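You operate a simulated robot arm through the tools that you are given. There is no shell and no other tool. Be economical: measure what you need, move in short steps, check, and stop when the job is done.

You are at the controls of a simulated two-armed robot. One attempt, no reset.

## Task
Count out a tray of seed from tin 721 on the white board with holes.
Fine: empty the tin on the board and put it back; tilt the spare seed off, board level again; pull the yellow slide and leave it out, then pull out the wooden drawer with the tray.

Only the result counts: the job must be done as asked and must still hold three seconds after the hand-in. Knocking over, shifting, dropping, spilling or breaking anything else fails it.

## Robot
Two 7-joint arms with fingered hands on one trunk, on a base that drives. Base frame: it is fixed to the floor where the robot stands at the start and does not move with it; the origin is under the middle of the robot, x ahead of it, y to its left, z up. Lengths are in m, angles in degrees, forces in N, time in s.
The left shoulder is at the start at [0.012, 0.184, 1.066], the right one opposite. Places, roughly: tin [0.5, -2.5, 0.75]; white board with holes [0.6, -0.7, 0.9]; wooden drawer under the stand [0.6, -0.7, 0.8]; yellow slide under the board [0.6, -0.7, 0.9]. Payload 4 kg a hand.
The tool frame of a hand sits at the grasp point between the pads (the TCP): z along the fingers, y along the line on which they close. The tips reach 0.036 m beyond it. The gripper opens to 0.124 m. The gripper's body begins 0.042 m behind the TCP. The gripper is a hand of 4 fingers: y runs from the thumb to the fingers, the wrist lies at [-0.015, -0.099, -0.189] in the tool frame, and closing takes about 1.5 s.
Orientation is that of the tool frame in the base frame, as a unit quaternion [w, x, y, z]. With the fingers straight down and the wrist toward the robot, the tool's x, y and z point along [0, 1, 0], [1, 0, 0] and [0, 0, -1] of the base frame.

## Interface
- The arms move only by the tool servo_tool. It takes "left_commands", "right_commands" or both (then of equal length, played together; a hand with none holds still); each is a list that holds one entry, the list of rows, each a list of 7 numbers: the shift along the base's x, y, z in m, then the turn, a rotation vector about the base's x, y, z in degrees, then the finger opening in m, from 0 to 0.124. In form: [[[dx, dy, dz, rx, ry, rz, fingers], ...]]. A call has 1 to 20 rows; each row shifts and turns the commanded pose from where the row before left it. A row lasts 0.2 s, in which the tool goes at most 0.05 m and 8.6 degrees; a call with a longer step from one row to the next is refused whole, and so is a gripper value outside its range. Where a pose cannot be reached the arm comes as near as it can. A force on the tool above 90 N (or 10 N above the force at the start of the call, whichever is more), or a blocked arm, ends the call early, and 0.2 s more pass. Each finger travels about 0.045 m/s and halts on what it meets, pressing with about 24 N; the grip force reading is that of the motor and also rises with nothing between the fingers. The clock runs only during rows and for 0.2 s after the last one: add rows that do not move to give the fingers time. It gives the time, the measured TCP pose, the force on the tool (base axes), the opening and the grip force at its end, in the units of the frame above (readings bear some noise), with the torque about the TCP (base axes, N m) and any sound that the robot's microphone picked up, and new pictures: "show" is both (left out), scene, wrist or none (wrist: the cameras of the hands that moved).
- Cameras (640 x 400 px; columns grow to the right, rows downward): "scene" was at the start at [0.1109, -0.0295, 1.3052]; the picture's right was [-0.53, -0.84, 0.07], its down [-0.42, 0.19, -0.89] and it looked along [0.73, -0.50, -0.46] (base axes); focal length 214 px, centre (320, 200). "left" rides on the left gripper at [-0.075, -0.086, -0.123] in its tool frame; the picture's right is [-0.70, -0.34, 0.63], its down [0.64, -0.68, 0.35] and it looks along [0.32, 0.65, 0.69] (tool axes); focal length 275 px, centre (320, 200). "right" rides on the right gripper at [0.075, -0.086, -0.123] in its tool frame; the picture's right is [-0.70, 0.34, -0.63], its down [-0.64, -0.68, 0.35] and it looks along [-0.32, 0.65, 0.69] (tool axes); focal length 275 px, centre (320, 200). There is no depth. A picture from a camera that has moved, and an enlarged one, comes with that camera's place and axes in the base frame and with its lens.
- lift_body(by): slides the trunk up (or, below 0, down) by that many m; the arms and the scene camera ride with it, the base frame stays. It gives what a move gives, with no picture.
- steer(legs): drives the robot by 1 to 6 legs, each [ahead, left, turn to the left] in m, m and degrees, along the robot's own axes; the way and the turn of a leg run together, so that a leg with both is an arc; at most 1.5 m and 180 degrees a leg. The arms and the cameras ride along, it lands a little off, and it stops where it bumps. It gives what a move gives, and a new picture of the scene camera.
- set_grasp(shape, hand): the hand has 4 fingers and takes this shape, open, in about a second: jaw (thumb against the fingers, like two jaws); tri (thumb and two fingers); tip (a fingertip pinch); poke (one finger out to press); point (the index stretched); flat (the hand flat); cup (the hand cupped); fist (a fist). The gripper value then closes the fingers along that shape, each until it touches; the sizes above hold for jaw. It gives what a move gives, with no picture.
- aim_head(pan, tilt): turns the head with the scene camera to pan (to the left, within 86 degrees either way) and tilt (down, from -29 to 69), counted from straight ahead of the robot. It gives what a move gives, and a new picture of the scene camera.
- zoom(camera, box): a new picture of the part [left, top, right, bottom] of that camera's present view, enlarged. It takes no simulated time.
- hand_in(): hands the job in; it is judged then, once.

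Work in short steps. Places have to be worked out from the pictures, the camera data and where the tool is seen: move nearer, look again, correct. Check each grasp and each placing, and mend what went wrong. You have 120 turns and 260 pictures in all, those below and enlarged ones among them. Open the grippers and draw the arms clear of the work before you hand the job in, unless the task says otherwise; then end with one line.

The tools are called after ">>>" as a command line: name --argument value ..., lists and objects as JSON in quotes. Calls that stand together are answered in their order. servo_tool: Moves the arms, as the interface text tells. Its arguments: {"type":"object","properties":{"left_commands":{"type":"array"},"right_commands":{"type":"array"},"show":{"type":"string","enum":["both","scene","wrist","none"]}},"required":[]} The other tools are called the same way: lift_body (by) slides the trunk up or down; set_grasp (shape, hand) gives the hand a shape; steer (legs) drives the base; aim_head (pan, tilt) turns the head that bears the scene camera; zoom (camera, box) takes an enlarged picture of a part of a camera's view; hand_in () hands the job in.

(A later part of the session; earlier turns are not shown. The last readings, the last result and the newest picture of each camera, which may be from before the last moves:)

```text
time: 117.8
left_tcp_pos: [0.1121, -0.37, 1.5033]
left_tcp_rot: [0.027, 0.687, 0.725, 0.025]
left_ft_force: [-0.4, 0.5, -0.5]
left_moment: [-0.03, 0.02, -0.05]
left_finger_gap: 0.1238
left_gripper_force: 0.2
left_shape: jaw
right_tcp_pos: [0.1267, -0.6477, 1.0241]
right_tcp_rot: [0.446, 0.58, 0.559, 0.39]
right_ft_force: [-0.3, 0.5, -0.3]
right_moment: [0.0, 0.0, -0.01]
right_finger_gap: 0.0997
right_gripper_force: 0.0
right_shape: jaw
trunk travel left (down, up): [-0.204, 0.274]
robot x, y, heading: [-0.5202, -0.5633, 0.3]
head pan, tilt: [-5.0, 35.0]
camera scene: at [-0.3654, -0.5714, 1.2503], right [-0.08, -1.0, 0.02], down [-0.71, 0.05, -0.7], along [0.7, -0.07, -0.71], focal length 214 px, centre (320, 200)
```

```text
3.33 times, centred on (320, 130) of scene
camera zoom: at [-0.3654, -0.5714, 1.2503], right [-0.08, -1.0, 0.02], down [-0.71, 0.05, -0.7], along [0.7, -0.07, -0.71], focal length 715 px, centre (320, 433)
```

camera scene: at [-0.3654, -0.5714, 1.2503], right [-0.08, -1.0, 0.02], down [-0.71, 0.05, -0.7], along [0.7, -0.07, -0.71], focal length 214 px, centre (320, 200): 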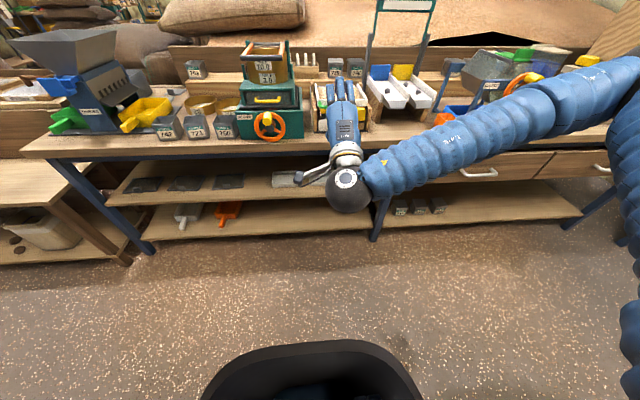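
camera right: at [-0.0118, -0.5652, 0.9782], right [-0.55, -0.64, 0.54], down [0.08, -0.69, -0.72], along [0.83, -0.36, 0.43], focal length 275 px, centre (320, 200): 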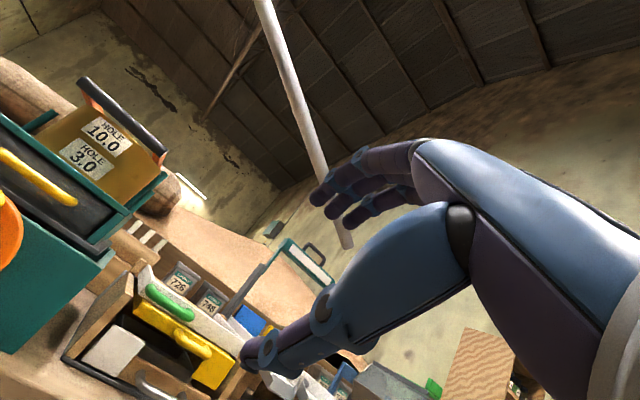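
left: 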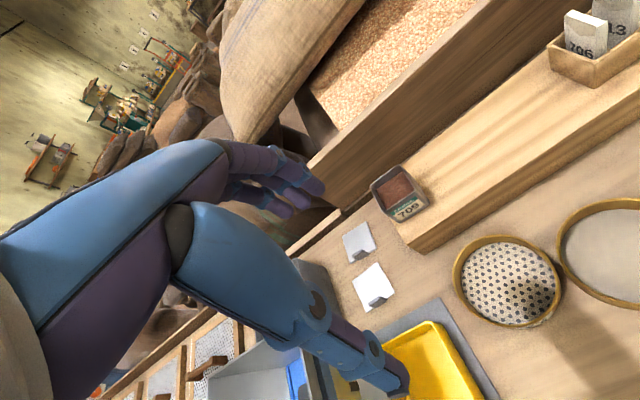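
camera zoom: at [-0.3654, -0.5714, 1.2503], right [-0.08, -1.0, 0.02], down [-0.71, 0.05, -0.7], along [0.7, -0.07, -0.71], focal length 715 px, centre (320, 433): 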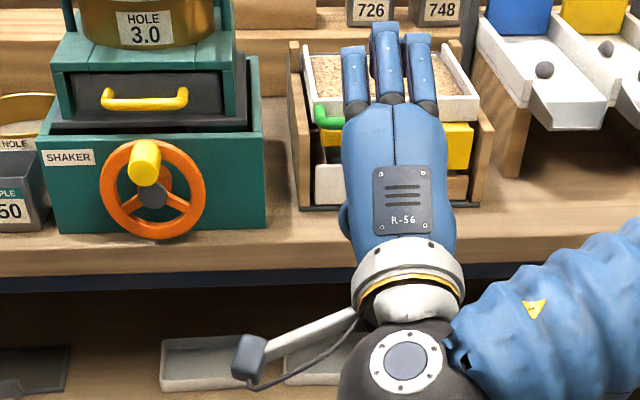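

Handles confirmed: green bar (0.46, -0.64…-0.71, 0.92), yellow (z≈0.895, y -0.715…-0.776), drawer handle (z≈0.83, y -0.712…-0.78). I'll drive forward 0.24 and align the hand in front of the green bar.

>>> steer --legs '[[0.24, 0, 0]]'

>>> servo_tool --right_commands '[[[0, -0.01, -0.02, 0, 0, 2.5, 0.07], [0, -0.01, -0.025, 0, 0, 2.5, 0.07], [0, -0.008, -0.025, 0, 0, 0, 0.07], [0, 0, -0.025, 0, 0, 0, 0.07], [0, 0, -0.006, 0, 0, 0, 0.07], [0, 0, 0, 0, 0, 0, 0.07]]]' --show "both"

```text
time: 119.5
left_tcp_pos: [0.3576, -0.3652, 1.5028]
left_tcp_rot: [0.026, 0.686, 0.727, 0.024]
left_ft_force: [0.6, 0.1, 0.2]
left_moment: [0.0, 0.05, 0.02]
left_finger_gap: 0.1239
left_gripper_force: 0.0
left_shape: jaw
right_tcp_pos: [0.3705, -0.6443, 1.024]
right_tcp_rot: [0.444, 0.58, 0.561, 0.389]
right_ft_force: [0.6, 0.2, 0.3]
right_moment: [0.0, -0.03, 0.02]
right_finger_gap: 0.0997
right_gripper_force: 0.0
right_shape: jaw
trunk travel left (down, up): [-0.204, 0.274]
robot x, y, heading: [-0.2773, -0.5624, 0.4]
head pan, tilt: [-5.0, 35.0]
camera scene: at [-0.1206, -0.5686, 1.2502], right [-0.07, -1.0, 0.02], down [-0.71, 0.04, -0.7], along [0.7, -0.06, -0.71], focal length 214 px, centre (320, 200)
```

scene: 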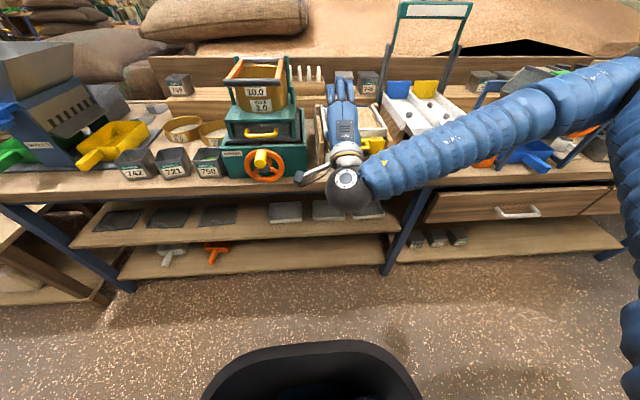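

```text
time: 120.9
left_tcp_pos: [0.3567, -0.3642, 1.5036]
left_tcp_rot: [0.027, 0.686, 0.727, 0.024]
left_ft_force: [-0.6, 0.0, 0.4]
left_moment: [0.02, -0.01, 0.0]
left_finger_gap: 0.124
left_gripper_force: 0.0
left_shape: jaw
right_tcp_pos: [0.3701, -0.67, 0.9231]
right_tcp_rot: [0.428, 0.554, 0.585, 0.41]
right_ft_force: [-0.3, 0.5, -0.6]
right_moment: [0.03, -0.04, -0.03]
right_finger_gap: 0.0706
right_gripper_force: 0.1
right_shape: jaw
trunk travel left (down, up): [-0.204, 0.274]
robot x, y, heading: [-0.2794, -0.5596, 0.5]
head pan, tilt: [-5.0, 35.0]
camera scene: at [-0.1218, -0.5685, 1.2503], right [-0.07, -1.0, 0.02], down [-0.71, 0.04, -0.7], along [0.7, -0.06, -0.71], focal length 214 px, centre (320, 200)
camera right: at [0.2255, -0.6009, 0.8758], right [-0.49, -0.68, 0.54], down [0.14, -0.68, -0.72], along [0.86, -0.28, 0.43], focal length 275 px, centre (320, 200)
```

scene: 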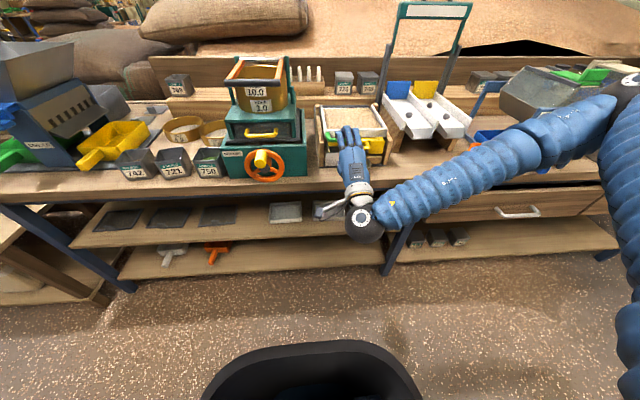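
right: 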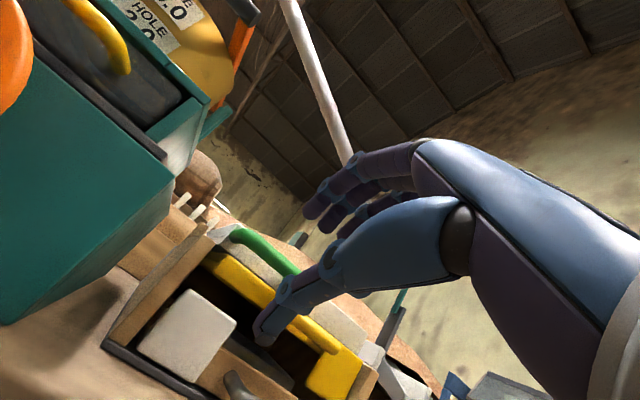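

Projection matches the green bar. Advancing 6 cm, then checking.

>>> servo_tool --right_commands '[[[0.02, -0.001, 0, 0, 0, 0, 0.07], [0.02, -0.002, 0, 0, 0, 0, 0.07], [0.02, -0.001, 0, 0, 0, 0, 0.07], [0, 0, 0, 0, 0, 0, 0.07]]]' --show "wrist"

>>> zoom --camera "scene" --box '[290, 80, 420, 190]'

```text
time: 121.9
left_tcp_pos: [0.356, -0.3646, 1.5042]
left_tcp_rot: [0.028, 0.686, 0.726, 0.025]
left_ft_force: [0.5, 0.0, 0.9]
left_moment: [0.0, -0.02, 0.0]
left_finger_gap: 0.1237
left_gripper_force: 0.1
left_shape: jaw
right_tcp_pos: [0.4305, -0.6762, 0.9234]
right_tcp_rot: [0.427, 0.554, 0.585, 0.41]
right_ft_force: [0.0, -0.3, -0.2]
right_moment: [-0.02, 0.02, 0.01]
right_finger_gap: 0.0703
right_gripper_force: 0.1
right_shape: jaw
trunk travel left (down, up): [-0.204, 0.274]
robot x, y, heading: [-0.2774, -0.5632, 0.6]
head pan, tilt: [-5.0, 35.0]
camera right: at [0.2862, -0.6056, 0.8772], right [-0.49, -0.68, 0.54], down [0.14, -0.68, -0.72], along [0.86, -0.28, 0.43], focal length 275 px, centre (320, 200)
```

right: 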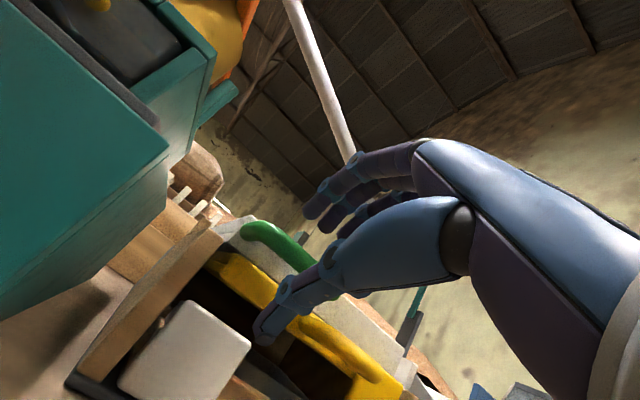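

```text
3.64 times, centred on (355, 135) of scene
camera zoom: at [-0.122, -0.5686, 1.2504], right [-0.07, -1.0, 0.02], down [-0.71, 0.04, -0.7], along [0.7, -0.06, -0.71], focal length 780 px, centre (193, 436)
```

zoom: 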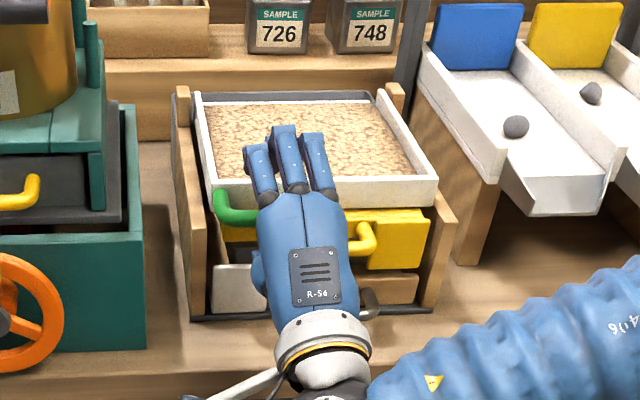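

Aligned. Final 2 cm forward, then close on the bar.

>>> servo_tool --right_commands '[[[0.01, 0, 0, 0, 0, 0, 0.07], [0.01, 0, 0, 0, 0, 0, 0.07], [0, 0, 0, 0, 0, 0, 0.05], [0, 0, 0, 0, 0, 0, 0.03], [0, 0, 0, 0, 0, 0, 0.01], [0, 0, 0, 0, 0, 0, 0.0], [0, 0, 0, 0, 0, 0, 0.0], [0, 0, 0, 0, 0, 0, 0.0], [0, 0, 0, 0, 0, 0, 0.0]]]' --show "wrist"

>>> zoom --camera "scene" --box '[290, 80, 420, 190]'

```text
time: 123.9
left_tcp_pos: [0.3559, -0.3639, 1.5035]
left_tcp_rot: [0.026, 0.686, 0.727, 0.024]
left_ft_force: [0.3, 0.4, 0.2]
left_moment: [0.01, -0.05, -0.01]
left_finger_gap: 0.1241
left_gripper_force: 0.1
left_shape: jaw
right_tcp_pos: [0.4496, -0.675, 0.922]
right_tcp_rot: [0.427, 0.554, 0.586, 0.41]
right_ft_force: [-4.3, 0.7, -5.2]
right_moment: [0.03, 0.24, -0.04]
right_finger_gap: 0.0079
right_gripper_force: 23.8
right_shape: jaw
trunk travel left (down, up): [-0.204, 0.274]
robot x, y, heading: [-0.2745, -0.56, 0.6]
head pan, tilt: [-5.0, 35.0]
camera right: at [0.3058, -0.6057, 0.876], right [-0.49, -0.68, 0.54], down [0.14, -0.68, -0.72], along [0.86, -0.28, 0.43], focal length 275 px, centre (320, 200)
```

right: 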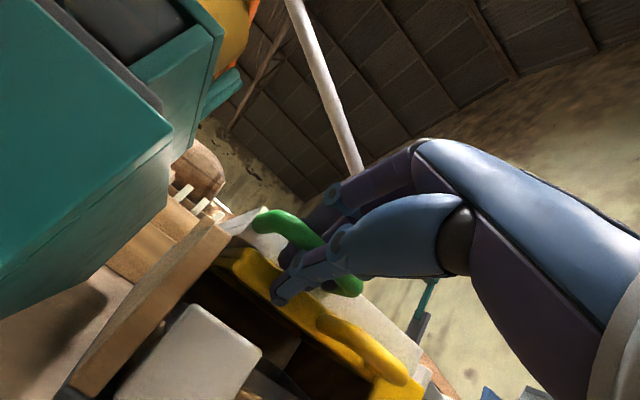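

```text
3.64 times, centred on (355, 135) of scene
camera zoom: at [-0.1217, -0.5686, 1.2503], right [-0.07, -1.0, 0.02], down [-0.71, 0.04, -0.7], along [0.7, -0.06, -0.71], focal length 780 px, centre (193, 436)
```

zoom: 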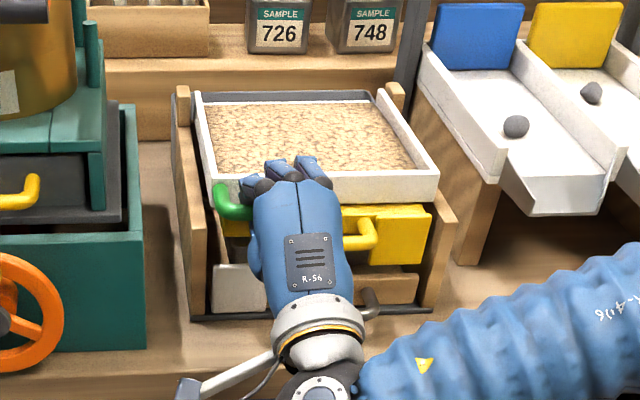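

The bar is gripped (24 N at 8 mm). Gentle test lift of 2 cm to see how the board pivots.

>>> servo_tool --right_commands '[[[0, 0, 0.007, 0, 1.5, 0, 0.0], [0, 0, 0.007, 0, 1.5, 0, 0.0], [0.001, 0, 0.007, 0, 2, 0, 0.0], [0, 0, 0, 0, 0, 0, 0.0]]]' --show "none"

>>> zoom --camera "scene" --box '[290, 80, 420, 190]'

```text
time: 124.9
left_tcp_pos: [0.3569, -0.3666, 1.5041]
left_tcp_rot: [0.026, 0.686, 0.727, 0.024]
left_ft_force: [-0.2, 0.4, 0.8]
left_moment: [0.02, 0.0, 0.02]
left_finger_gap: 0.1238
left_gripper_force: 0.0
left_shape: jaw
right_tcp_pos: [0.4521, -0.6748, 0.9457]
right_tcp_rot: [0.401, 0.572, 0.603, 0.385]
right_ft_force: [8.6, -4.6, -3.8]
right_moment: [0.08, 0.15, -0.12]
right_finger_gap: 0.0071
right_gripper_force: 23.8
right_shape: jaw
trunk travel left (down, up): [-0.204, 0.274]
robot x, y, heading: [-0.2769, -0.5633, 0.9]
head pan, tilt: [-5.0, 35.0]
```

```text
3.64 times, centred on (355, 135) of scene
camera zoom: at [-0.121, -0.5691, 1.2502], right [-0.08, -1.0, 0.02], down [-0.71, 0.04, -0.7], along [0.7, -0.06, -0.71], focal length 780 px, centre (193, 436)
```

zoom: 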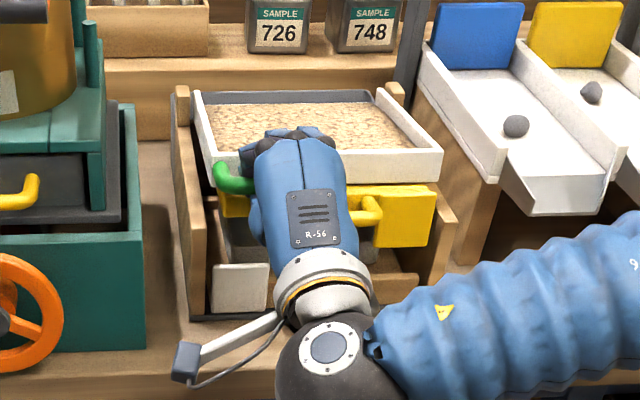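

The board pivots about its rear edge (x≈0.70), front rising, as expected. I'll follow that arc with the hand to 25°.

>>> servo_tool --right_commands '[[[0.002, 0, 0.009, 0, 2.1, 0, 0.0], [0.002, 0, 0.009, 0, 2.2, 0, 0.0], [0.003, 0, 0.0106, 0, 2.5, 0, 0.0], [0.0036, 0, 0.0104, 0, 2.5, 0, 0.0], [0.004, 0, 0.0102, 0, 2.5, 0, 0.0], [0.0044, 0, 0.01, 0, 2.5, 0, 0.0], [0.0049, 0, 0.0099, 0, 2.5, 0, 0.0], [0.0053, 0, 0.0096, 0, 2.5, 0, 0.0], [0, 0, 0, 0, 0, 0, 0]]]' --show "none"

>>> zoom --camera "scene" --box '[290, 60, 420, 190]'

```text
time: 126.9
left_tcp_pos: [0.3557, -0.366, 1.5032]
left_tcp_rot: [0.026, 0.686, 0.727, 0.025]
left_ft_force: [0.2, 0.9, 0.2]
left_moment: [0.0, -0.01, -0.01]
left_finger_gap: 0.124
left_gripper_force: 0.1
left_shape: jaw
right_tcp_pos: [0.4802, -0.6748, 1.0258]
right_tcp_rot: [0.295, 0.629, 0.661, 0.284]
right_ft_force: [-3.4, -5.0, -1.5]
right_moment: [0.01, 0.3, -0.13]
right_finger_gap: 0.007
right_gripper_force: 23.9
right_shape: jaw
trunk travel left (down, up): [-0.204, 0.274]
robot x, y, heading: [-0.2799, -0.563, 0.5]
head pan, tilt: [-5.0, 35.0]
```

```text
3.08 times, centred on (355, 125) of scene
camera zoom: at [-0.1221, -0.5692, 1.2504], right [-0.08, -1.0, 0.02], down [-0.71, 0.04, -0.7], along [0.7, -0.06, -0.71], focal length 660 px, centre (212, 431)
```

zoom: 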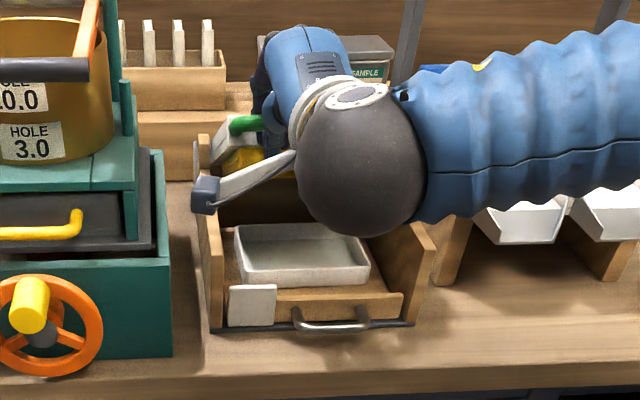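

Smooth, low force, and I can see the white tray in the drawer below. Continuing to about 38°.

>>> servo_tool --right_commands '[[[0.0057, 0, 0.0094, 0, 2.5, 0, 0.0], [0.006, 0, 0.0091, 0, 2.5, 0, 0.0], [0.0065, 0, 0.0088, 0, 2.5, 0, 0.0], [0.0069, 0, 0.0085, 0, 2.5, 0, 0.0], [0.0073, 0, 0.0082, 0, 2.5, 0, 0.0], [0, 0, 0, 0, 0, 0, 0], [0, 0, 0, 0, 0, 0, 0], [0, 0, 0, 0, 0, 0, 0]]]' --show "wrist"

>>> zoom --camera "scene" --box '[290, 40, 420, 190]'

```text
time: 128.7
left_tcp_pos: [0.3558, -0.3651, 1.5033]
left_tcp_rot: [0.026, 0.686, 0.727, 0.025]
left_ft_force: [-0.5, -1.1, -0.9]
left_moment: [0.0, 0.03, -0.01]
left_finger_gap: 0.124
left_gripper_force: 0.2
left_shape: jaw
right_tcp_pos: [0.5121, -0.6754, 1.0661]
right_tcp_rot: [0.219, 0.655, 0.691, 0.213]
right_ft_force: [-26.8, 0.5, -26.9]
right_moment: [-0.14, 0.37, -0.02]
right_finger_gap: 0.0129
right_gripper_force: 23.6
right_shape: jaw
trunk travel left (down, up): [-0.204, 0.274]
robot x, y, heading: [-0.2775, -0.5624, 0.6]
head pan, tilt: [-5.0, 35.0]
camera right: at [0.367, -0.6045, 1.1158], right [-0.06, -0.68, 0.73], down [-0.32, -0.68, -0.66], along [0.94, -0.28, -0.18], focal length 275 px, centre (320, 200)
```

right: 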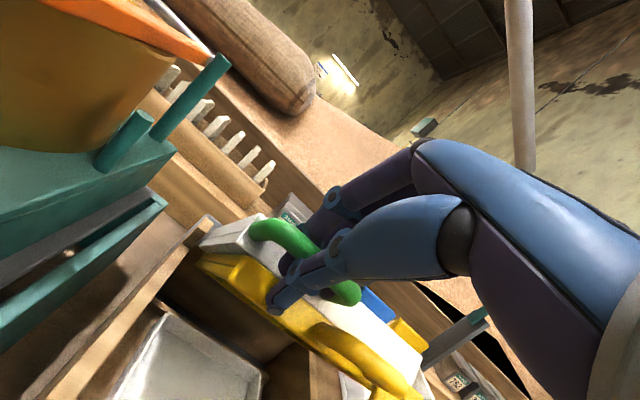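

```text
2.67 times, centred on (355, 115) of scene
camera zoom: at [-0.1221, -0.5689, 1.2501], right [-0.07, -1.0, 0.02], down [-0.71, 0.04, -0.7], along [0.7, -0.06, -0.71], focal length 572 px, centre (227, 427)
```

zoom: 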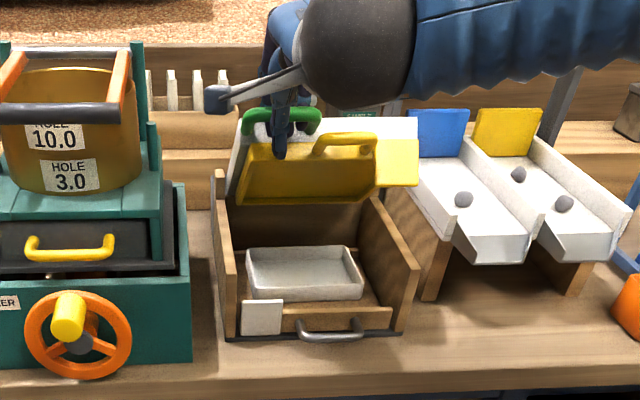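

I've reached the tilt stop (force rising to 27 N). I'll ease back one step and hold while the seed slides.

>>> servo_tool --right_commands '[[[-0.0073, 0, -0.0082, 0, -2.5, 0, 0.0], [-0.0055, 0, -0.007, 0, -2, 0, 0.0], [0, 0, 0, 0, 0, 0, 0], [0, 0, 0, 0, 0, 0, 0], [0, 0, 0, 0, 0, 0, 0], [0, 0, 0, 0, 0, 0, 0]]]' --show "scene"

>>> aim_head --pan -5 --tilt 28

>>> zoom --camera "scene" --box '[280, 60, 430, 220]'

```text
time: 130.1
left_tcp_pos: [0.355, -0.366, 1.5022]
left_tcp_rot: [0.027, 0.686, 0.727, 0.025]
left_ft_force: [-0.3, 0.3, -0.5]
left_moment: [0.0, -0.02, -0.03]
left_finger_gap: 0.124
left_gripper_force: 0.0
left_shape: jaw
right_tcp_pos: [0.4989, -0.676, 1.0532]
right_tcp_rot: [0.248, 0.647, 0.681, 0.239]
right_ft_force: [-5.6, -0.1, 3.1]
right_moment: [0.01, 0.17, -0.03]
right_finger_gap: 0.0071
right_gripper_force: 24.1
right_shape: jaw
trunk travel left (down, up): [-0.204, 0.274]
robot x, y, heading: [-0.2734, -0.5609, 0.5]
head pan, tilt: [-5.0, 35.0]
camera scene: at [-0.1227, -0.5686, 1.2505], right [-0.08, -1.0, 0.02], down [-0.71, 0.04, -0.7], along [0.7, -0.06, -0.71], focal length 214 px, centre (320, 200)
```

scene: 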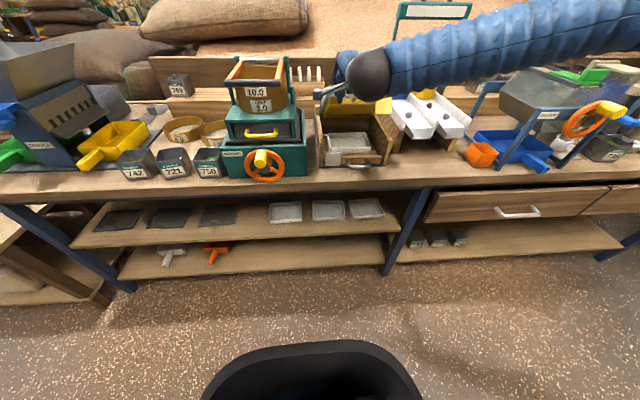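

```text
time: 130.8
left_tcp_pos: [0.3548, -0.3656, 1.5029]
left_tcp_rot: [0.028, 0.686, 0.727, 0.025]
left_ft_force: [0.8, -0.1, -0.2]
left_moment: [-0.01, -0.02, -0.01]
left_finger_gap: 0.124
left_gripper_force: 0.0
left_shape: jaw
right_tcp_pos: [0.4996, -0.6755, 1.0534]
right_tcp_rot: [0.249, 0.647, 0.68, 0.239]
right_ft_force: [-8.0, -0.4, 3.5]
right_moment: [0.05, 0.21, -0.02]
right_finger_gap: 0.0074
right_gripper_force: 23.8
right_shape: jaw
trunk travel left (down, up): [-0.204, 0.274]
robot x, y, heading: [-0.2794, -0.5628, 0.7]
head pan, tilt: [-5.0, 28.0]
camera scene: at [-0.1178, -0.5688, 1.2606], right [-0.08, -1.0, 0.02], down [-0.62, 0.03, -0.79], along [0.78, -0.07, -0.62], focal length 214 px, centre (320, 200)
```

scene: 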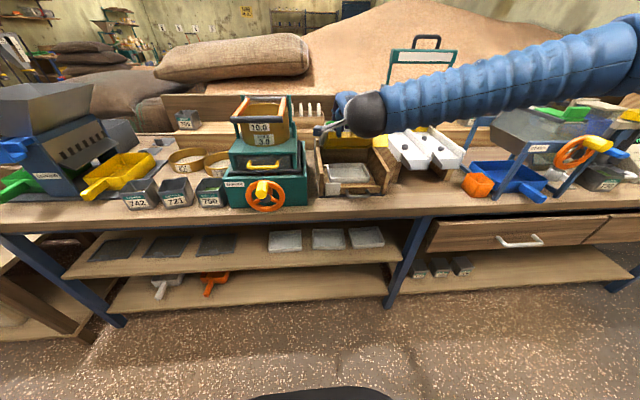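

```text
2.50 times, centred on (355, 140) of scene
camera zoom: at [-0.1178, -0.5688, 1.2606], right [-0.08, -1.0, 0.02], down [-0.62, 0.03, -0.79], along [0.78, -0.07, -0.62], focal length 536 px, centre (232, 350)
```

zoom: 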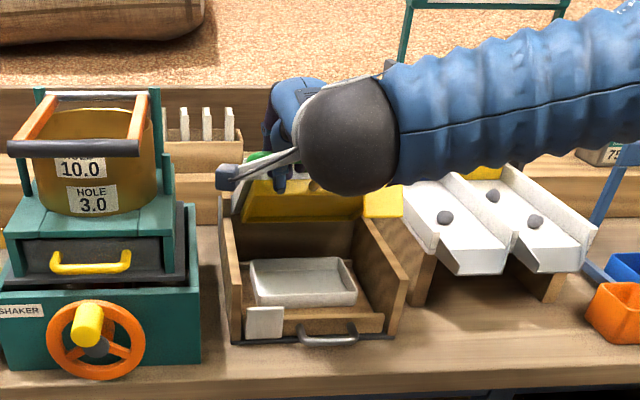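

Held at ~32°. Now lowering along the same arc back to level.

>>> servo_tool --right_commands '[[[-0.0065, 0, -0.0088, 0, -2.47, 0, 0], [-0.006, 0, -0.0091, 0, -2.47, 0, 0], [-0.0057, 0, -0.0094, 0, -2.47, 0, 0], [-0.0053, 0, -0.0096, 0, -2.47, 0, 0], [-0.0049, 0, -0.0099, 0, -2.47, 0, 0], [-0.0044, 0, -0.01, 0, -2.47, 0, 0], [-0.004, 0, -0.0102, 0, -2.47, 0, 0], [-0.0036, 0, -0.0104, 0, -2.47, 0, 0], [-0.003, 0, -0.0106, 0, -2.47, 0, 0], [-0.0025, 0, -0.0108, 0, -2.47, 0, 0], [-0.002, 0, -0.0108, 0, -2.47, 0, 0], [-0.0013, 0, -0.011, 0, -2.47, 0, 0], [-0.0006, 0, -0.011, 0, -2.47, 0, 0], [0, 0, 0, 0, 0, 0, 0]]]' --show "none"

>>> zoom --camera "scene" --box '[290, 80, 420, 220]'

```text
time: 133.8
left_tcp_pos: [0.356, -0.3648, 1.5027]
left_tcp_rot: [0.027, 0.686, 0.727, 0.024]
left_ft_force: [0.7, 0.3, -0.1]
left_moment: [-0.03, 0.01, -0.05]
left_finger_gap: 0.1238
left_gripper_force: 0.2
left_shape: jaw
right_tcp_pos: [0.4506, -0.676, 0.9213]
right_tcp_rot: [0.426, 0.555, 0.586, 0.409]
right_ft_force: [-3.7, -0.2, -2.9]
right_moment: [0.06, 0.1, -0.03]
right_finger_gap: 0.0065
right_gripper_force: 24.2
right_shape: jaw
trunk travel left (down, up): [-0.204, 0.274]
robot x, y, heading: [-0.2759, -0.5605, 0.8]
head pan, tilt: [-5.0, 28.0]
```

```text
2.86 times, centred on (355, 150) of scene
camera zoom: at [-0.117, -0.5688, 1.2605], right [-0.07, -1.0, 0.02], down [-0.62, 0.03, -0.79], along [0.78, -0.07, -0.62], focal length 613 px, centre (220, 343)
```

zoom: 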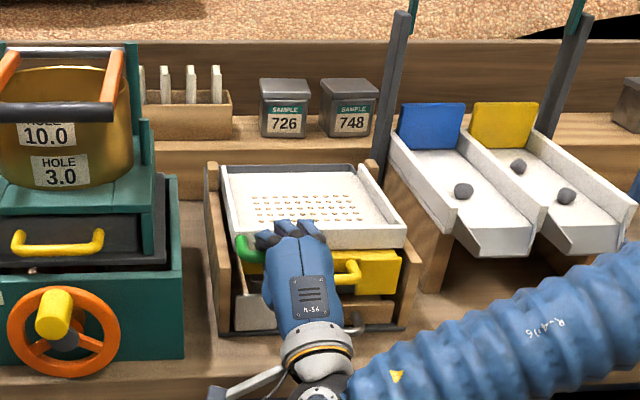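

The board is clear with seeds sitting in the holes, and it's level. I'll open and back out, then check the board level.

>>> servo_tool --right_commands '[[[0, 0, 0, 0, 0, 0, 0.02], [0, 0, 0, 0, 0, 0, 0.04], [0, 0, 0, 0, 0, 0, 0.06], [0, 0, 0, 0, 0, 0, 0.065], [0, 0, 0, 0, 0, 0, 0.065], [-0.02, 0, 0.0, 0, 0, 0, 0.065], [-0.03, 0, 0.0, 0, 0, 0, 0.065], [-0.03, 0, 0.0, 0, 0, 0, 0.065], [0, 0, 0, 0, 0, 0, 0.065]]]' --show "wrist"

>>> zoom --camera "scene" --box '[300, 110, 420, 210]'

```text
time: 135.8
left_tcp_pos: [0.3561, -0.3651, 1.5027]
left_tcp_rot: [0.027, 0.686, 0.726, 0.025]
left_ft_force: [0.4, -1.2, 0.0]
left_moment: [-0.02, 0.0, 0.01]
left_finger_gap: 0.124
left_gripper_force: 0.0
left_shape: jaw
right_tcp_pos: [0.3696, -0.6758, 0.9207]
right_tcp_rot: [0.426, 0.555, 0.586, 0.409]
right_ft_force: [-0.5, -0.8, 0.2]
right_moment: [-0.01, -0.03, 0.0]
right_finger_gap: 0.0644
right_gripper_force: 0.0
right_shape: jaw
trunk travel left (down, up): [-0.204, 0.274]
robot x, y, heading: [-0.2768, -0.5662, 0.8]
head pan, tilt: [-5.0, 28.0]
camera right: at [0.225, -0.6063, 0.8746], right [-0.49, -0.68, 0.54], down [0.14, -0.68, -0.72], along [0.86, -0.28, 0.42], focal length 275 px, centre (320, 200)
```

right: 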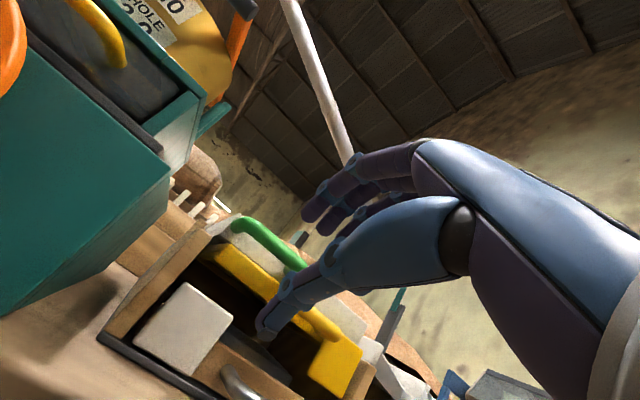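

```text
4.00 times, centred on (360, 160) of scene
camera zoom: at [-0.1167, -0.5689, 1.2605], right [-0.08, -1.0, 0.02], down [-0.62, 0.03, -0.78], along [0.78, -0.07, -0.62], focal length 858 px, centre (160, 360)
```

zoom: 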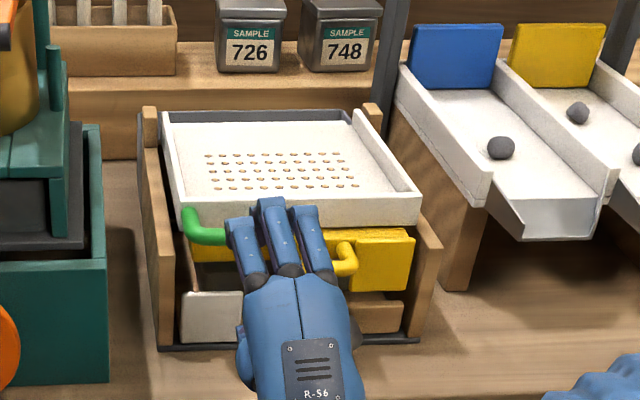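

Every visible hole holds a seed and the board is level. Next: move the hand to face the yellow bar (centre y≈-0.75, z≈0.895), slightly right to clear the green handle.

>>> servo_tool --right_commands '[[[0, -0.027, -0.009, 0, 0, 0, 0.055], [0, -0.027, -0.009, 0, 0, 0, 0.055], [0, -0.027, -0.009, 0, 0, 0, 0.055], [0.03, 0, 0, 0, 0, 0, 0.055], [0, 0, 0, 0, 0, 0, 0.055]]]' --show "wrist"

>>> zoom --camera "scene" --box '[300, 110, 420, 210]'

```text
time: 137.0
left_tcp_pos: [0.3553, -0.3666, 1.5035]
left_tcp_rot: [0.027, 0.686, 0.727, 0.024]
left_ft_force: [0.2, -0.7, -0.8]
left_moment: [0.01, -0.01, 0.01]
left_finger_gap: 0.1238
left_gripper_force: 0.0
left_shape: jaw
right_tcp_pos: [0.3987, -0.7583, 0.8939]
right_tcp_rot: [0.426, 0.555, 0.586, 0.409]
right_ft_force: [0.2, 0.1, -0.3]
right_moment: [-0.01, -0.01, 0.0]
right_finger_gap: 0.0552
right_gripper_force: 0.0
right_shape: jaw
trunk travel left (down, up): [-0.204, 0.274]
robot x, y, heading: [-0.278, -0.5636, 0.5]
head pan, tilt: [-5.0, 28.0]
camera right: at [0.2536, -0.6882, 0.8472], right [-0.49, -0.68, 0.54], down [0.14, -0.68, -0.72], along [0.86, -0.28, 0.42], focal length 275 px, centre (320, 200)
```

right: 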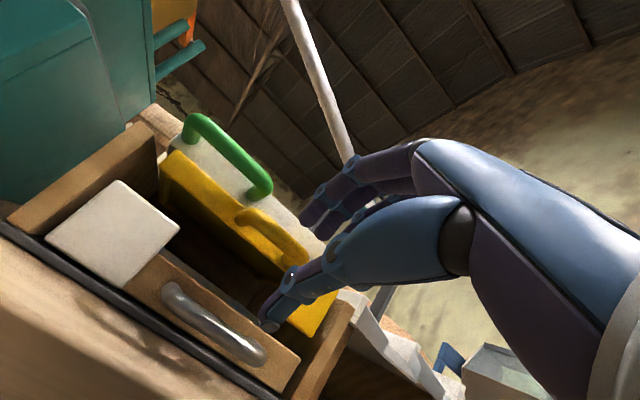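

```text
4.00 times, centred on (360, 160) of scene
camera zoom: at [-0.1174, -0.5695, 1.2607], right [-0.08, -1.0, 0.02], down [-0.62, 0.03, -0.79], along [0.78, -0.07, -0.62], focal length 858 px, centre (160, 360)
```

zoom: 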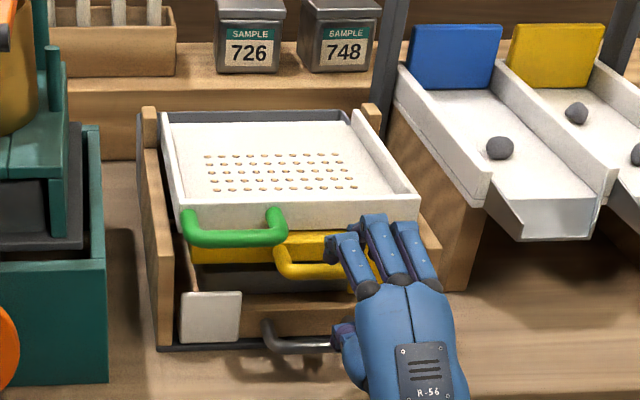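

Aligned with the yellow bar; clear of the green one. Advancing 5 cm and closing.

>>> servo_tool --right_commands '[[[0.02, 0.001, 0, 0, 0, 0, 0.055], [0.018, 0.001, 0, 0, 0, 0, 0.055], [0.012, 0.0, 0, 0, 0, 0, 0.055], [0, 0, 0, 0, 0, 0, 0.035], [0, 0, 0, 0, 0, 0, 0.015], [0, 0, 0, 0, 0, 0, 0.0], [0, 0, 0, 0, 0, 0, 0.0], [0, 0, 0, 0, 0, 0, 0.0]]]' --show "wrist"

>>> zoom --camera "scene" --box '[300, 110, 420, 210]'

```text
time: 138.8
left_tcp_pos: [0.356, -0.3653, 1.5035]
left_tcp_rot: [0.027, 0.686, 0.727, 0.025]
left_ft_force: [-0.7, 0.3, -0.6]
left_moment: [0.0, 0.03, 0.0]
left_finger_gap: 0.1239
left_gripper_force: 0.0
left_shape: jaw
right_tcp_pos: [0.4502, -0.7556, 0.8954]
right_tcp_rot: [0.427, 0.555, 0.585, 0.409]
right_ft_force: [-1.1, -2.3, 2.6]
right_moment: [-0.1, -1.06, 0.05]
right_finger_gap: 0.034
right_gripper_force: 24.0
right_shape: jaw
trunk travel left (down, up): [-0.204, 0.274]
robot x, y, heading: [-0.2787, -0.5626, 0.7]
head pan, tilt: [-5.0, 28.0]
camera right: at [0.3053, -0.6854, 0.8484], right [-0.49, -0.68, 0.54], down [0.14, -0.68, -0.72], along [0.86, -0.28, 0.42], focal length 275 px, centre (320, 200)
```

right: 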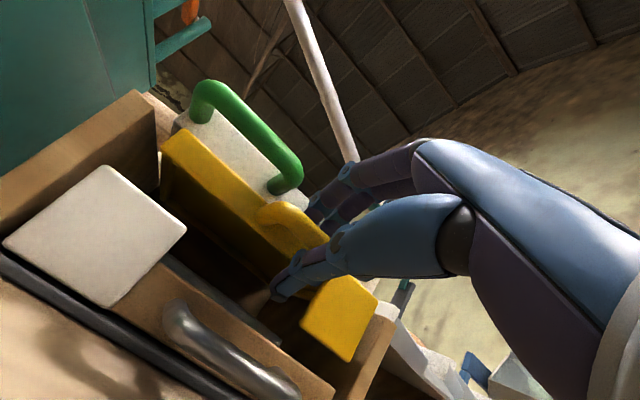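

```text
4.00 times, centred on (360, 160) of scene
camera zoom: at [-0.1173, -0.569, 1.2607], right [-0.08, -1.0, 0.02], down [-0.62, 0.03, -0.79], along [0.78, -0.07, -0.62], focal length 858 px, centre (160, 360)
```

zoom: 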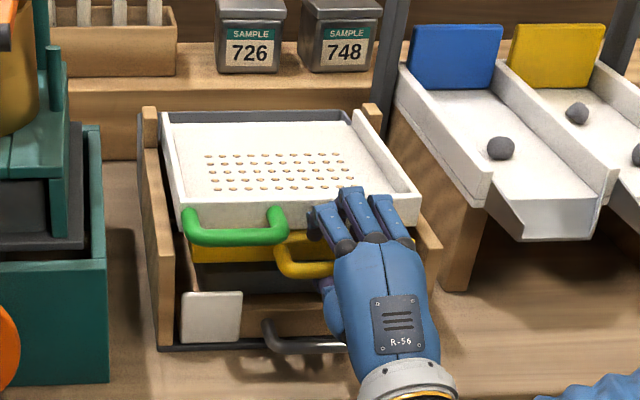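

Something 34 mm is between the pads: likely the bar with its sloped legs or the slide's front. I'll try a gentle 1.5 cm pull straight out and see if the slide follows.

>>> servo_tool --right_commands '[[[-0.005, 0, 0, 0, 0, 0, 0.0], [-0.005, 0, 0, 0, 0, 0, 0.0], [-0.005, 0, 0, 0, 0, 0, 0.0], [0, 0, 0, 0, 0, 0, 0.0]]]' --show "wrist"

>>> zoom --camera "scene" --box '[300, 110, 420, 210]'

```text
time: 139.8
left_tcp_pos: [0.3563, -0.3654, 1.5031]
left_tcp_rot: [0.027, 0.686, 0.727, 0.025]
left_ft_force: [-0.6, 0.1, 1.0]
left_moment: [-0.02, -0.01, 0.0]
left_finger_gap: 0.124
left_gripper_force: 0.1
left_shape: jaw
right_tcp_pos: [0.434, -0.7552, 0.8945]
right_tcp_rot: [0.426, 0.555, 0.586, 0.409]
right_ft_force: [1.2, -5.1, 4.0]
right_moment: [-0.05, -1.21, -0.05]
right_finger_gap: 0.0337
right_gripper_force: 24.2
right_shape: jaw
trunk travel left (down, up): [-0.204, 0.274]
robot x, y, heading: [-0.2749, -0.5618, 0.5]
head pan, tilt: [-5.0, 28.0]
camera right: at [0.2897, -0.6852, 0.8472], right [-0.49, -0.68, 0.54], down [0.14, -0.68, -0.72], along [0.86, -0.28, 0.42], focal length 275 px, centre (320, 200)
```

right: 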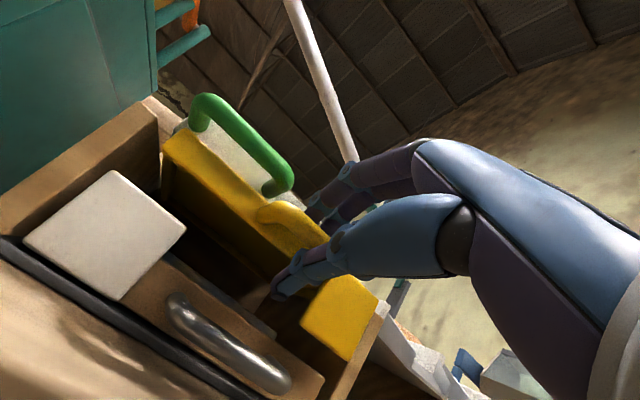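

```text
4.00 times, centred on (360, 160) of scene
camera zoom: at [-0.1172, -0.5692, 1.2606], right [-0.08, -1.0, 0.02], down [-0.62, 0.03, -0.79], along [0.78, -0.07, -0.62], focal length 858 px, centre (160, 360)
```

zoom: 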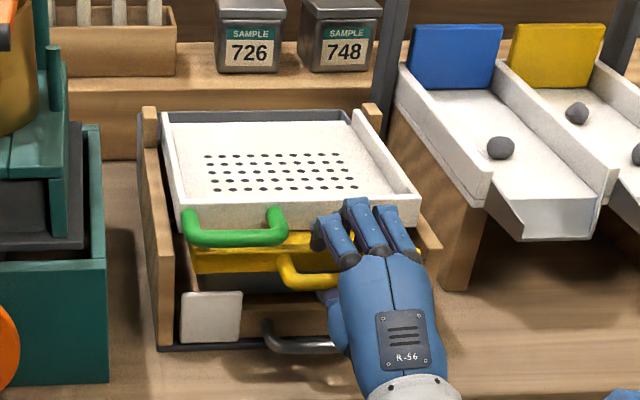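

The slide followed and the seeds dropped through (holes now dark). Continuing to pull it out.

>>> servo_tool --right_commands '[[[-0.006, 0, 0, 0, 0, 0, 0.0], [-0.006, 0, 0, 0, 0, 0, 0.0], [-0.006, 0, 0, 0, 0, 0, 0.0], [-0.006, 0, 0, 0, 0, 0, 0.0], [-0.006, 0, 0, 0, 0, 0, 0.0], [0, 0, 0, 0, 0, 0, 0.0]]]' --show "wrist"

>>> zoom --camera "scene" --box '[300, 110, 420, 230]'

```text
time: 141.2
left_tcp_pos: [0.3595, -0.364, 1.5006]
left_tcp_rot: [0.026, 0.685, 0.727, 0.023]
left_ft_force: [0.1, 0.1, -0.7]
left_moment: [-0.01, -0.03, 0.0]
left_finger_gap: 0.1239
left_gripper_force: 0.0
left_shape: jaw
right_tcp_pos: [0.4082, -0.7535, 0.8936]
right_tcp_rot: [0.426, 0.556, 0.586, 0.408]
right_ft_force: [38.5, 8.9, -2.4]
right_moment: [-0.2, 0.42, 0.25]
right_finger_gap: 0.0151
right_gripper_force: 23.8
right_shape: jaw
trunk travel left (down, up): [-0.204, 0.274]
robot x, y, heading: [-0.2749, -0.5578, 0.8]
head pan, tilt: [-5.0, 28.0]
camera right: at [0.2626, -0.6842, 0.8469], right [-0.49, -0.68, 0.55], down [0.14, -0.68, -0.72], along [0.86, -0.28, 0.42], focal length 275 px, centre (320, 200)
```

right: 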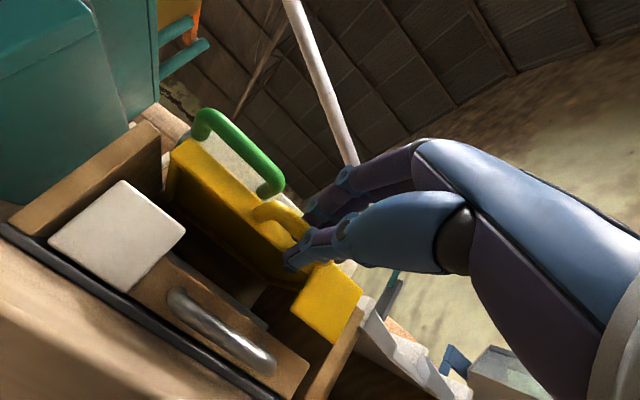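

```text
3.33 times, centred on (360, 170) of scene
camera zoom: at [-0.114, -0.5682, 1.2602], right [-0.07, -1.0, 0.02], down [-0.62, 0.03, -0.78], along [0.78, -0.07, -0.62], focal length 715 px, centre (187, 300)
```

zoom: 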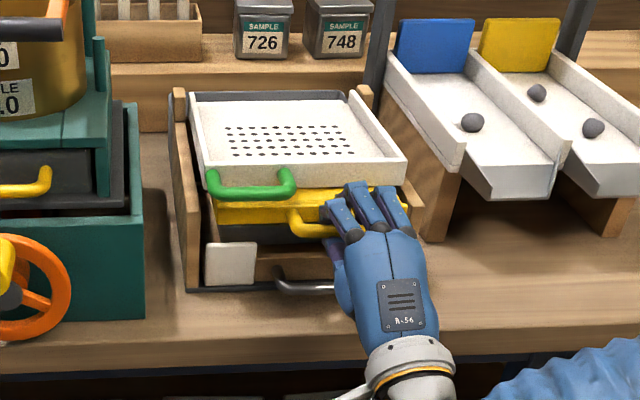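

The slide has hit its stop (38 N), so it's out. I'll release and back off.

>>> servo_tool --right_commands '[[[0, 0, 0, 0, 0, 0, 0.03], [0, 0, 0, 0, 0, 0, 0.05], [0, 0, 0, 0, 0, 0, 0.06], [0, 0, 0, 0, 0, 0, 0.06], [-0.02, 0, 0.0, 0, 0, 0, 0.06], [-0.03, 0, 0.0, 0, 0, 0, 0.06], [-0.03, 0, 0.0, 0, 0, 0, 0.06], [0, 0, 0, 0, 0, 0, 0.06]]]' --show "wrist"

>>> zoom --camera "scene" --box '[300, 110, 420, 230]'

```text
time: 143.0
left_tcp_pos: [0.3573, -0.3652, 1.5039]
left_tcp_rot: [0.026, 0.686, 0.727, 0.025]
left_ft_force: [1.1, 0.1, 0.7]
left_moment: [0.02, 0.01, -0.05]
left_finger_gap: 0.1239
left_gripper_force: 0.0
left_shape: jaw
right_tcp_pos: [0.325, -0.754, 0.8944]
right_tcp_rot: [0.426, 0.555, 0.586, 0.408]
right_ft_force: [-0.1, -0.4, -0.3]
right_moment: [0.01, 0.0, 0.03]
right_finger_gap: 0.0596
right_gripper_force: 0.1
right_shape: jaw
trunk travel left (down, up): [-0.204, 0.274]
robot x, y, heading: [-0.2784, -0.5575, 0.5]
head pan, tilt: [-5.0, 28.0]
camera right: at [0.181, -0.6846, 0.8477], right [-0.49, -0.68, 0.54], down [0.14, -0.68, -0.72], along [0.86, -0.28, 0.42], focal length 275 px, centre (320, 200)
```

right: 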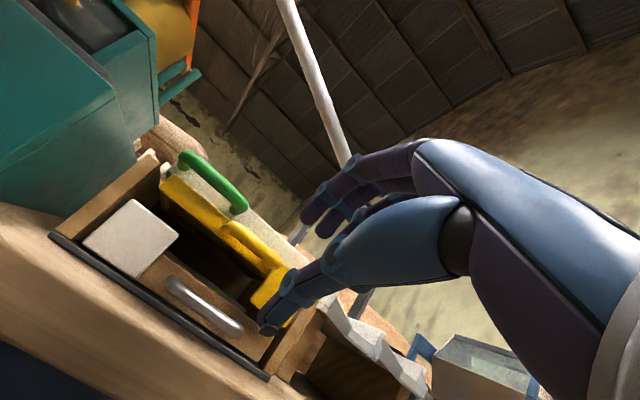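

```text
3.33 times, centred on (360, 170) of scene
camera zoom: at [-0.1167, -0.5689, 1.2605], right [-0.07, -1.0, 0.02], down [-0.62, 0.03, -0.78], along [0.78, -0.07, -0.62], focal length 715 px, centre (187, 300)
```

zoom: 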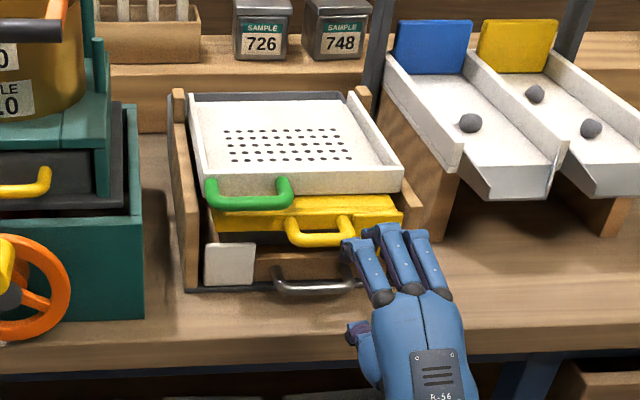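

Slide is out at its stop, holes empty. The drawer handle (x≈0.445, z≈0.828, y -0.711…-0.785) sits beneath the yellow bar (x≈0.413, z≈0.893), so I'll hook it with one straight finger. First I'll back the base off and take the "point" shape.

>>> steer --legs '[[-0.12, 0, 0]]'

>>> set_grasp --shape "point" --hand "right"

>>> zoom --camera "right" --box '[0, 0, 640, 400]'

>>> zoom --camera "scene" --box '[290, 100, 430, 240]'

```text
time: 144.3
left_tcp_pos: [0.2311, -0.3672, 1.5043]
left_tcp_rot: [0.027, 0.686, 0.727, 0.025]
left_ft_force: [-0.4, 0.6, 0.2]
left_moment: [0.0, -0.02, 0.03]
left_finger_gap: 0.1237
left_gripper_force: 0.1
left_shape: jaw
right_tcp_pos: [0.2013, -0.7564, 0.8946]
right_tcp_rot: [0.428, 0.555, 0.584, 0.409]
right_ft_force: [0.2, 0.4, -0.8]
right_moment: [0.01, 0.0, -0.01]
right_finger_gap: 0.0596
right_gripper_force: 0.0
right_shape: jaw
trunk travel left (down, up): [-0.204, 0.274]
robot x, y, heading: [-0.4001, -0.5628, 0.5]
head pan, tilt: [-5.0, 28.0]
camera scene: at [-0.2417, -0.5703, 1.2608], right [-0.08, -1.0, 0.02], down [-0.62, 0.03, -0.79], along [0.78, -0.07, -0.62], focal length 214 px, centre (320, 200)
```

scene: 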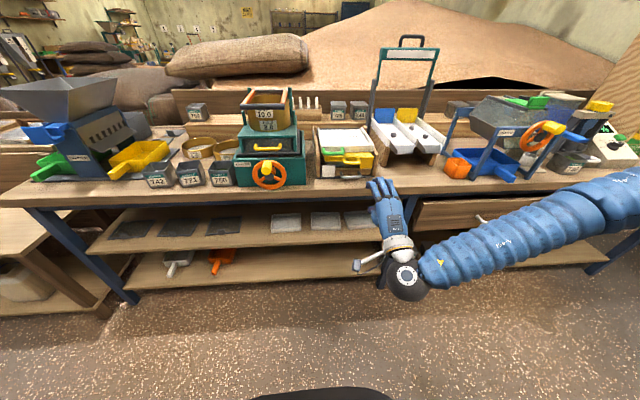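

```text
time: 145.2
left_tcp_pos: [0.2325, -0.366, 1.5029]
left_tcp_rot: [0.028, 0.686, 0.727, 0.025]
left_ft_force: [-0.1, -0.2, -0.9]
left_moment: [0.03, -0.06, 0.02]
left_finger_gap: 0.1238
left_gripper_force: 0.1
left_shape: jaw
right_tcp_pos: [0.2029, -0.7555, 0.8946]
right_tcp_rot: [0.427, 0.556, 0.585, 0.408]
right_ft_force: [0.4, 1.5, -0.6]
right_moment: [0.02, 0.02, -0.03]
right_finger_gap: 0.1163
right_gripper_force: 0.0
right_shape: point
trunk travel left (down, up): [-0.204, 0.274]
robot x, y, heading: [-0.3989, -0.5638, 0.6]
head pan, tilt: [-5.0, 28.0]
```

```text
1.00 times, centred on (320, 200) of right (not enlarged: the box is as wide or as high as the picture)
camera zoom: at [0.0578, -0.686, 0.8478], right [-0.49, -0.68, 0.54], down [0.14, -0.68, -0.72], along [0.86, -0.28, 0.42], focal length 275 px, centre (320, 200)
```

zoom: 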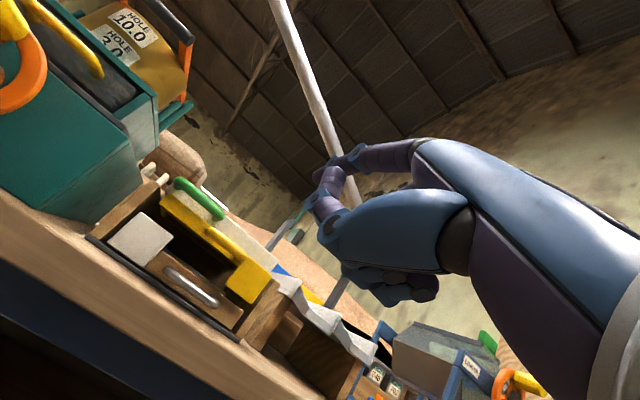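

```text
2.86 times, centred on (360, 170) of scene
camera zoom: at [-0.2402, -0.5703, 1.2606], right [-0.08, -1.0, 0.02], down [-0.62, 0.03, -0.79], along [0.78, -0.07, -0.62], focal length 613 px, centre (206, 286)
```

zoom: 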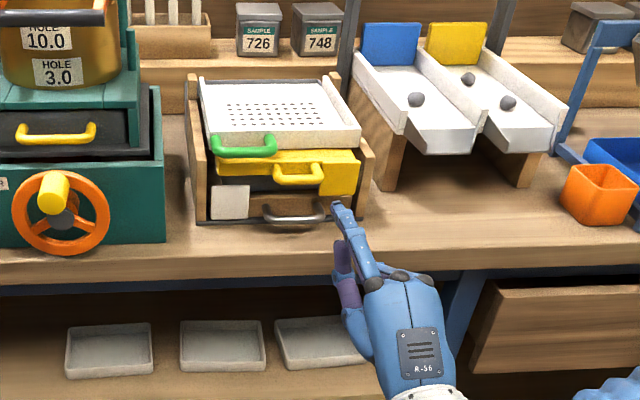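

The index is stretched out now. I'll zoom the wrist view to find the fingertip.

>>> zoom --camera "right" --box '[230, 120, 450, 320]'

>>> zoom --camera "scene" --box '[350, 155, 410, 205]'

```text
2.00 times, centred on (340, 220) of right
camera zoom: at [0.0578, -0.686, 0.8478], right [-0.49, -0.68, 0.54], down [0.14, -0.68, -0.72], along [0.86, -0.28, 0.42], focal length 551 px, centre (280, 160)
```

zoom: 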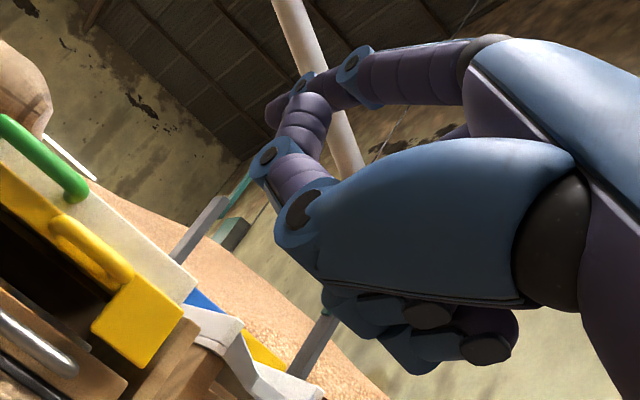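

```text
8.00 times, centred on (380, 180) of scene
camera zoom: at [-0.2402, -0.5703, 1.2606], right [-0.08, -1.0, 0.02], down [-0.62, 0.03, -0.79], along [0.78, -0.07, -0.62], focal length 1716 px, centre (-160, 360)
```

zoom: 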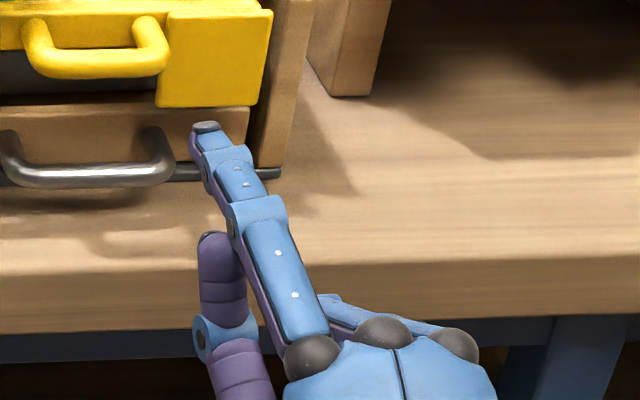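

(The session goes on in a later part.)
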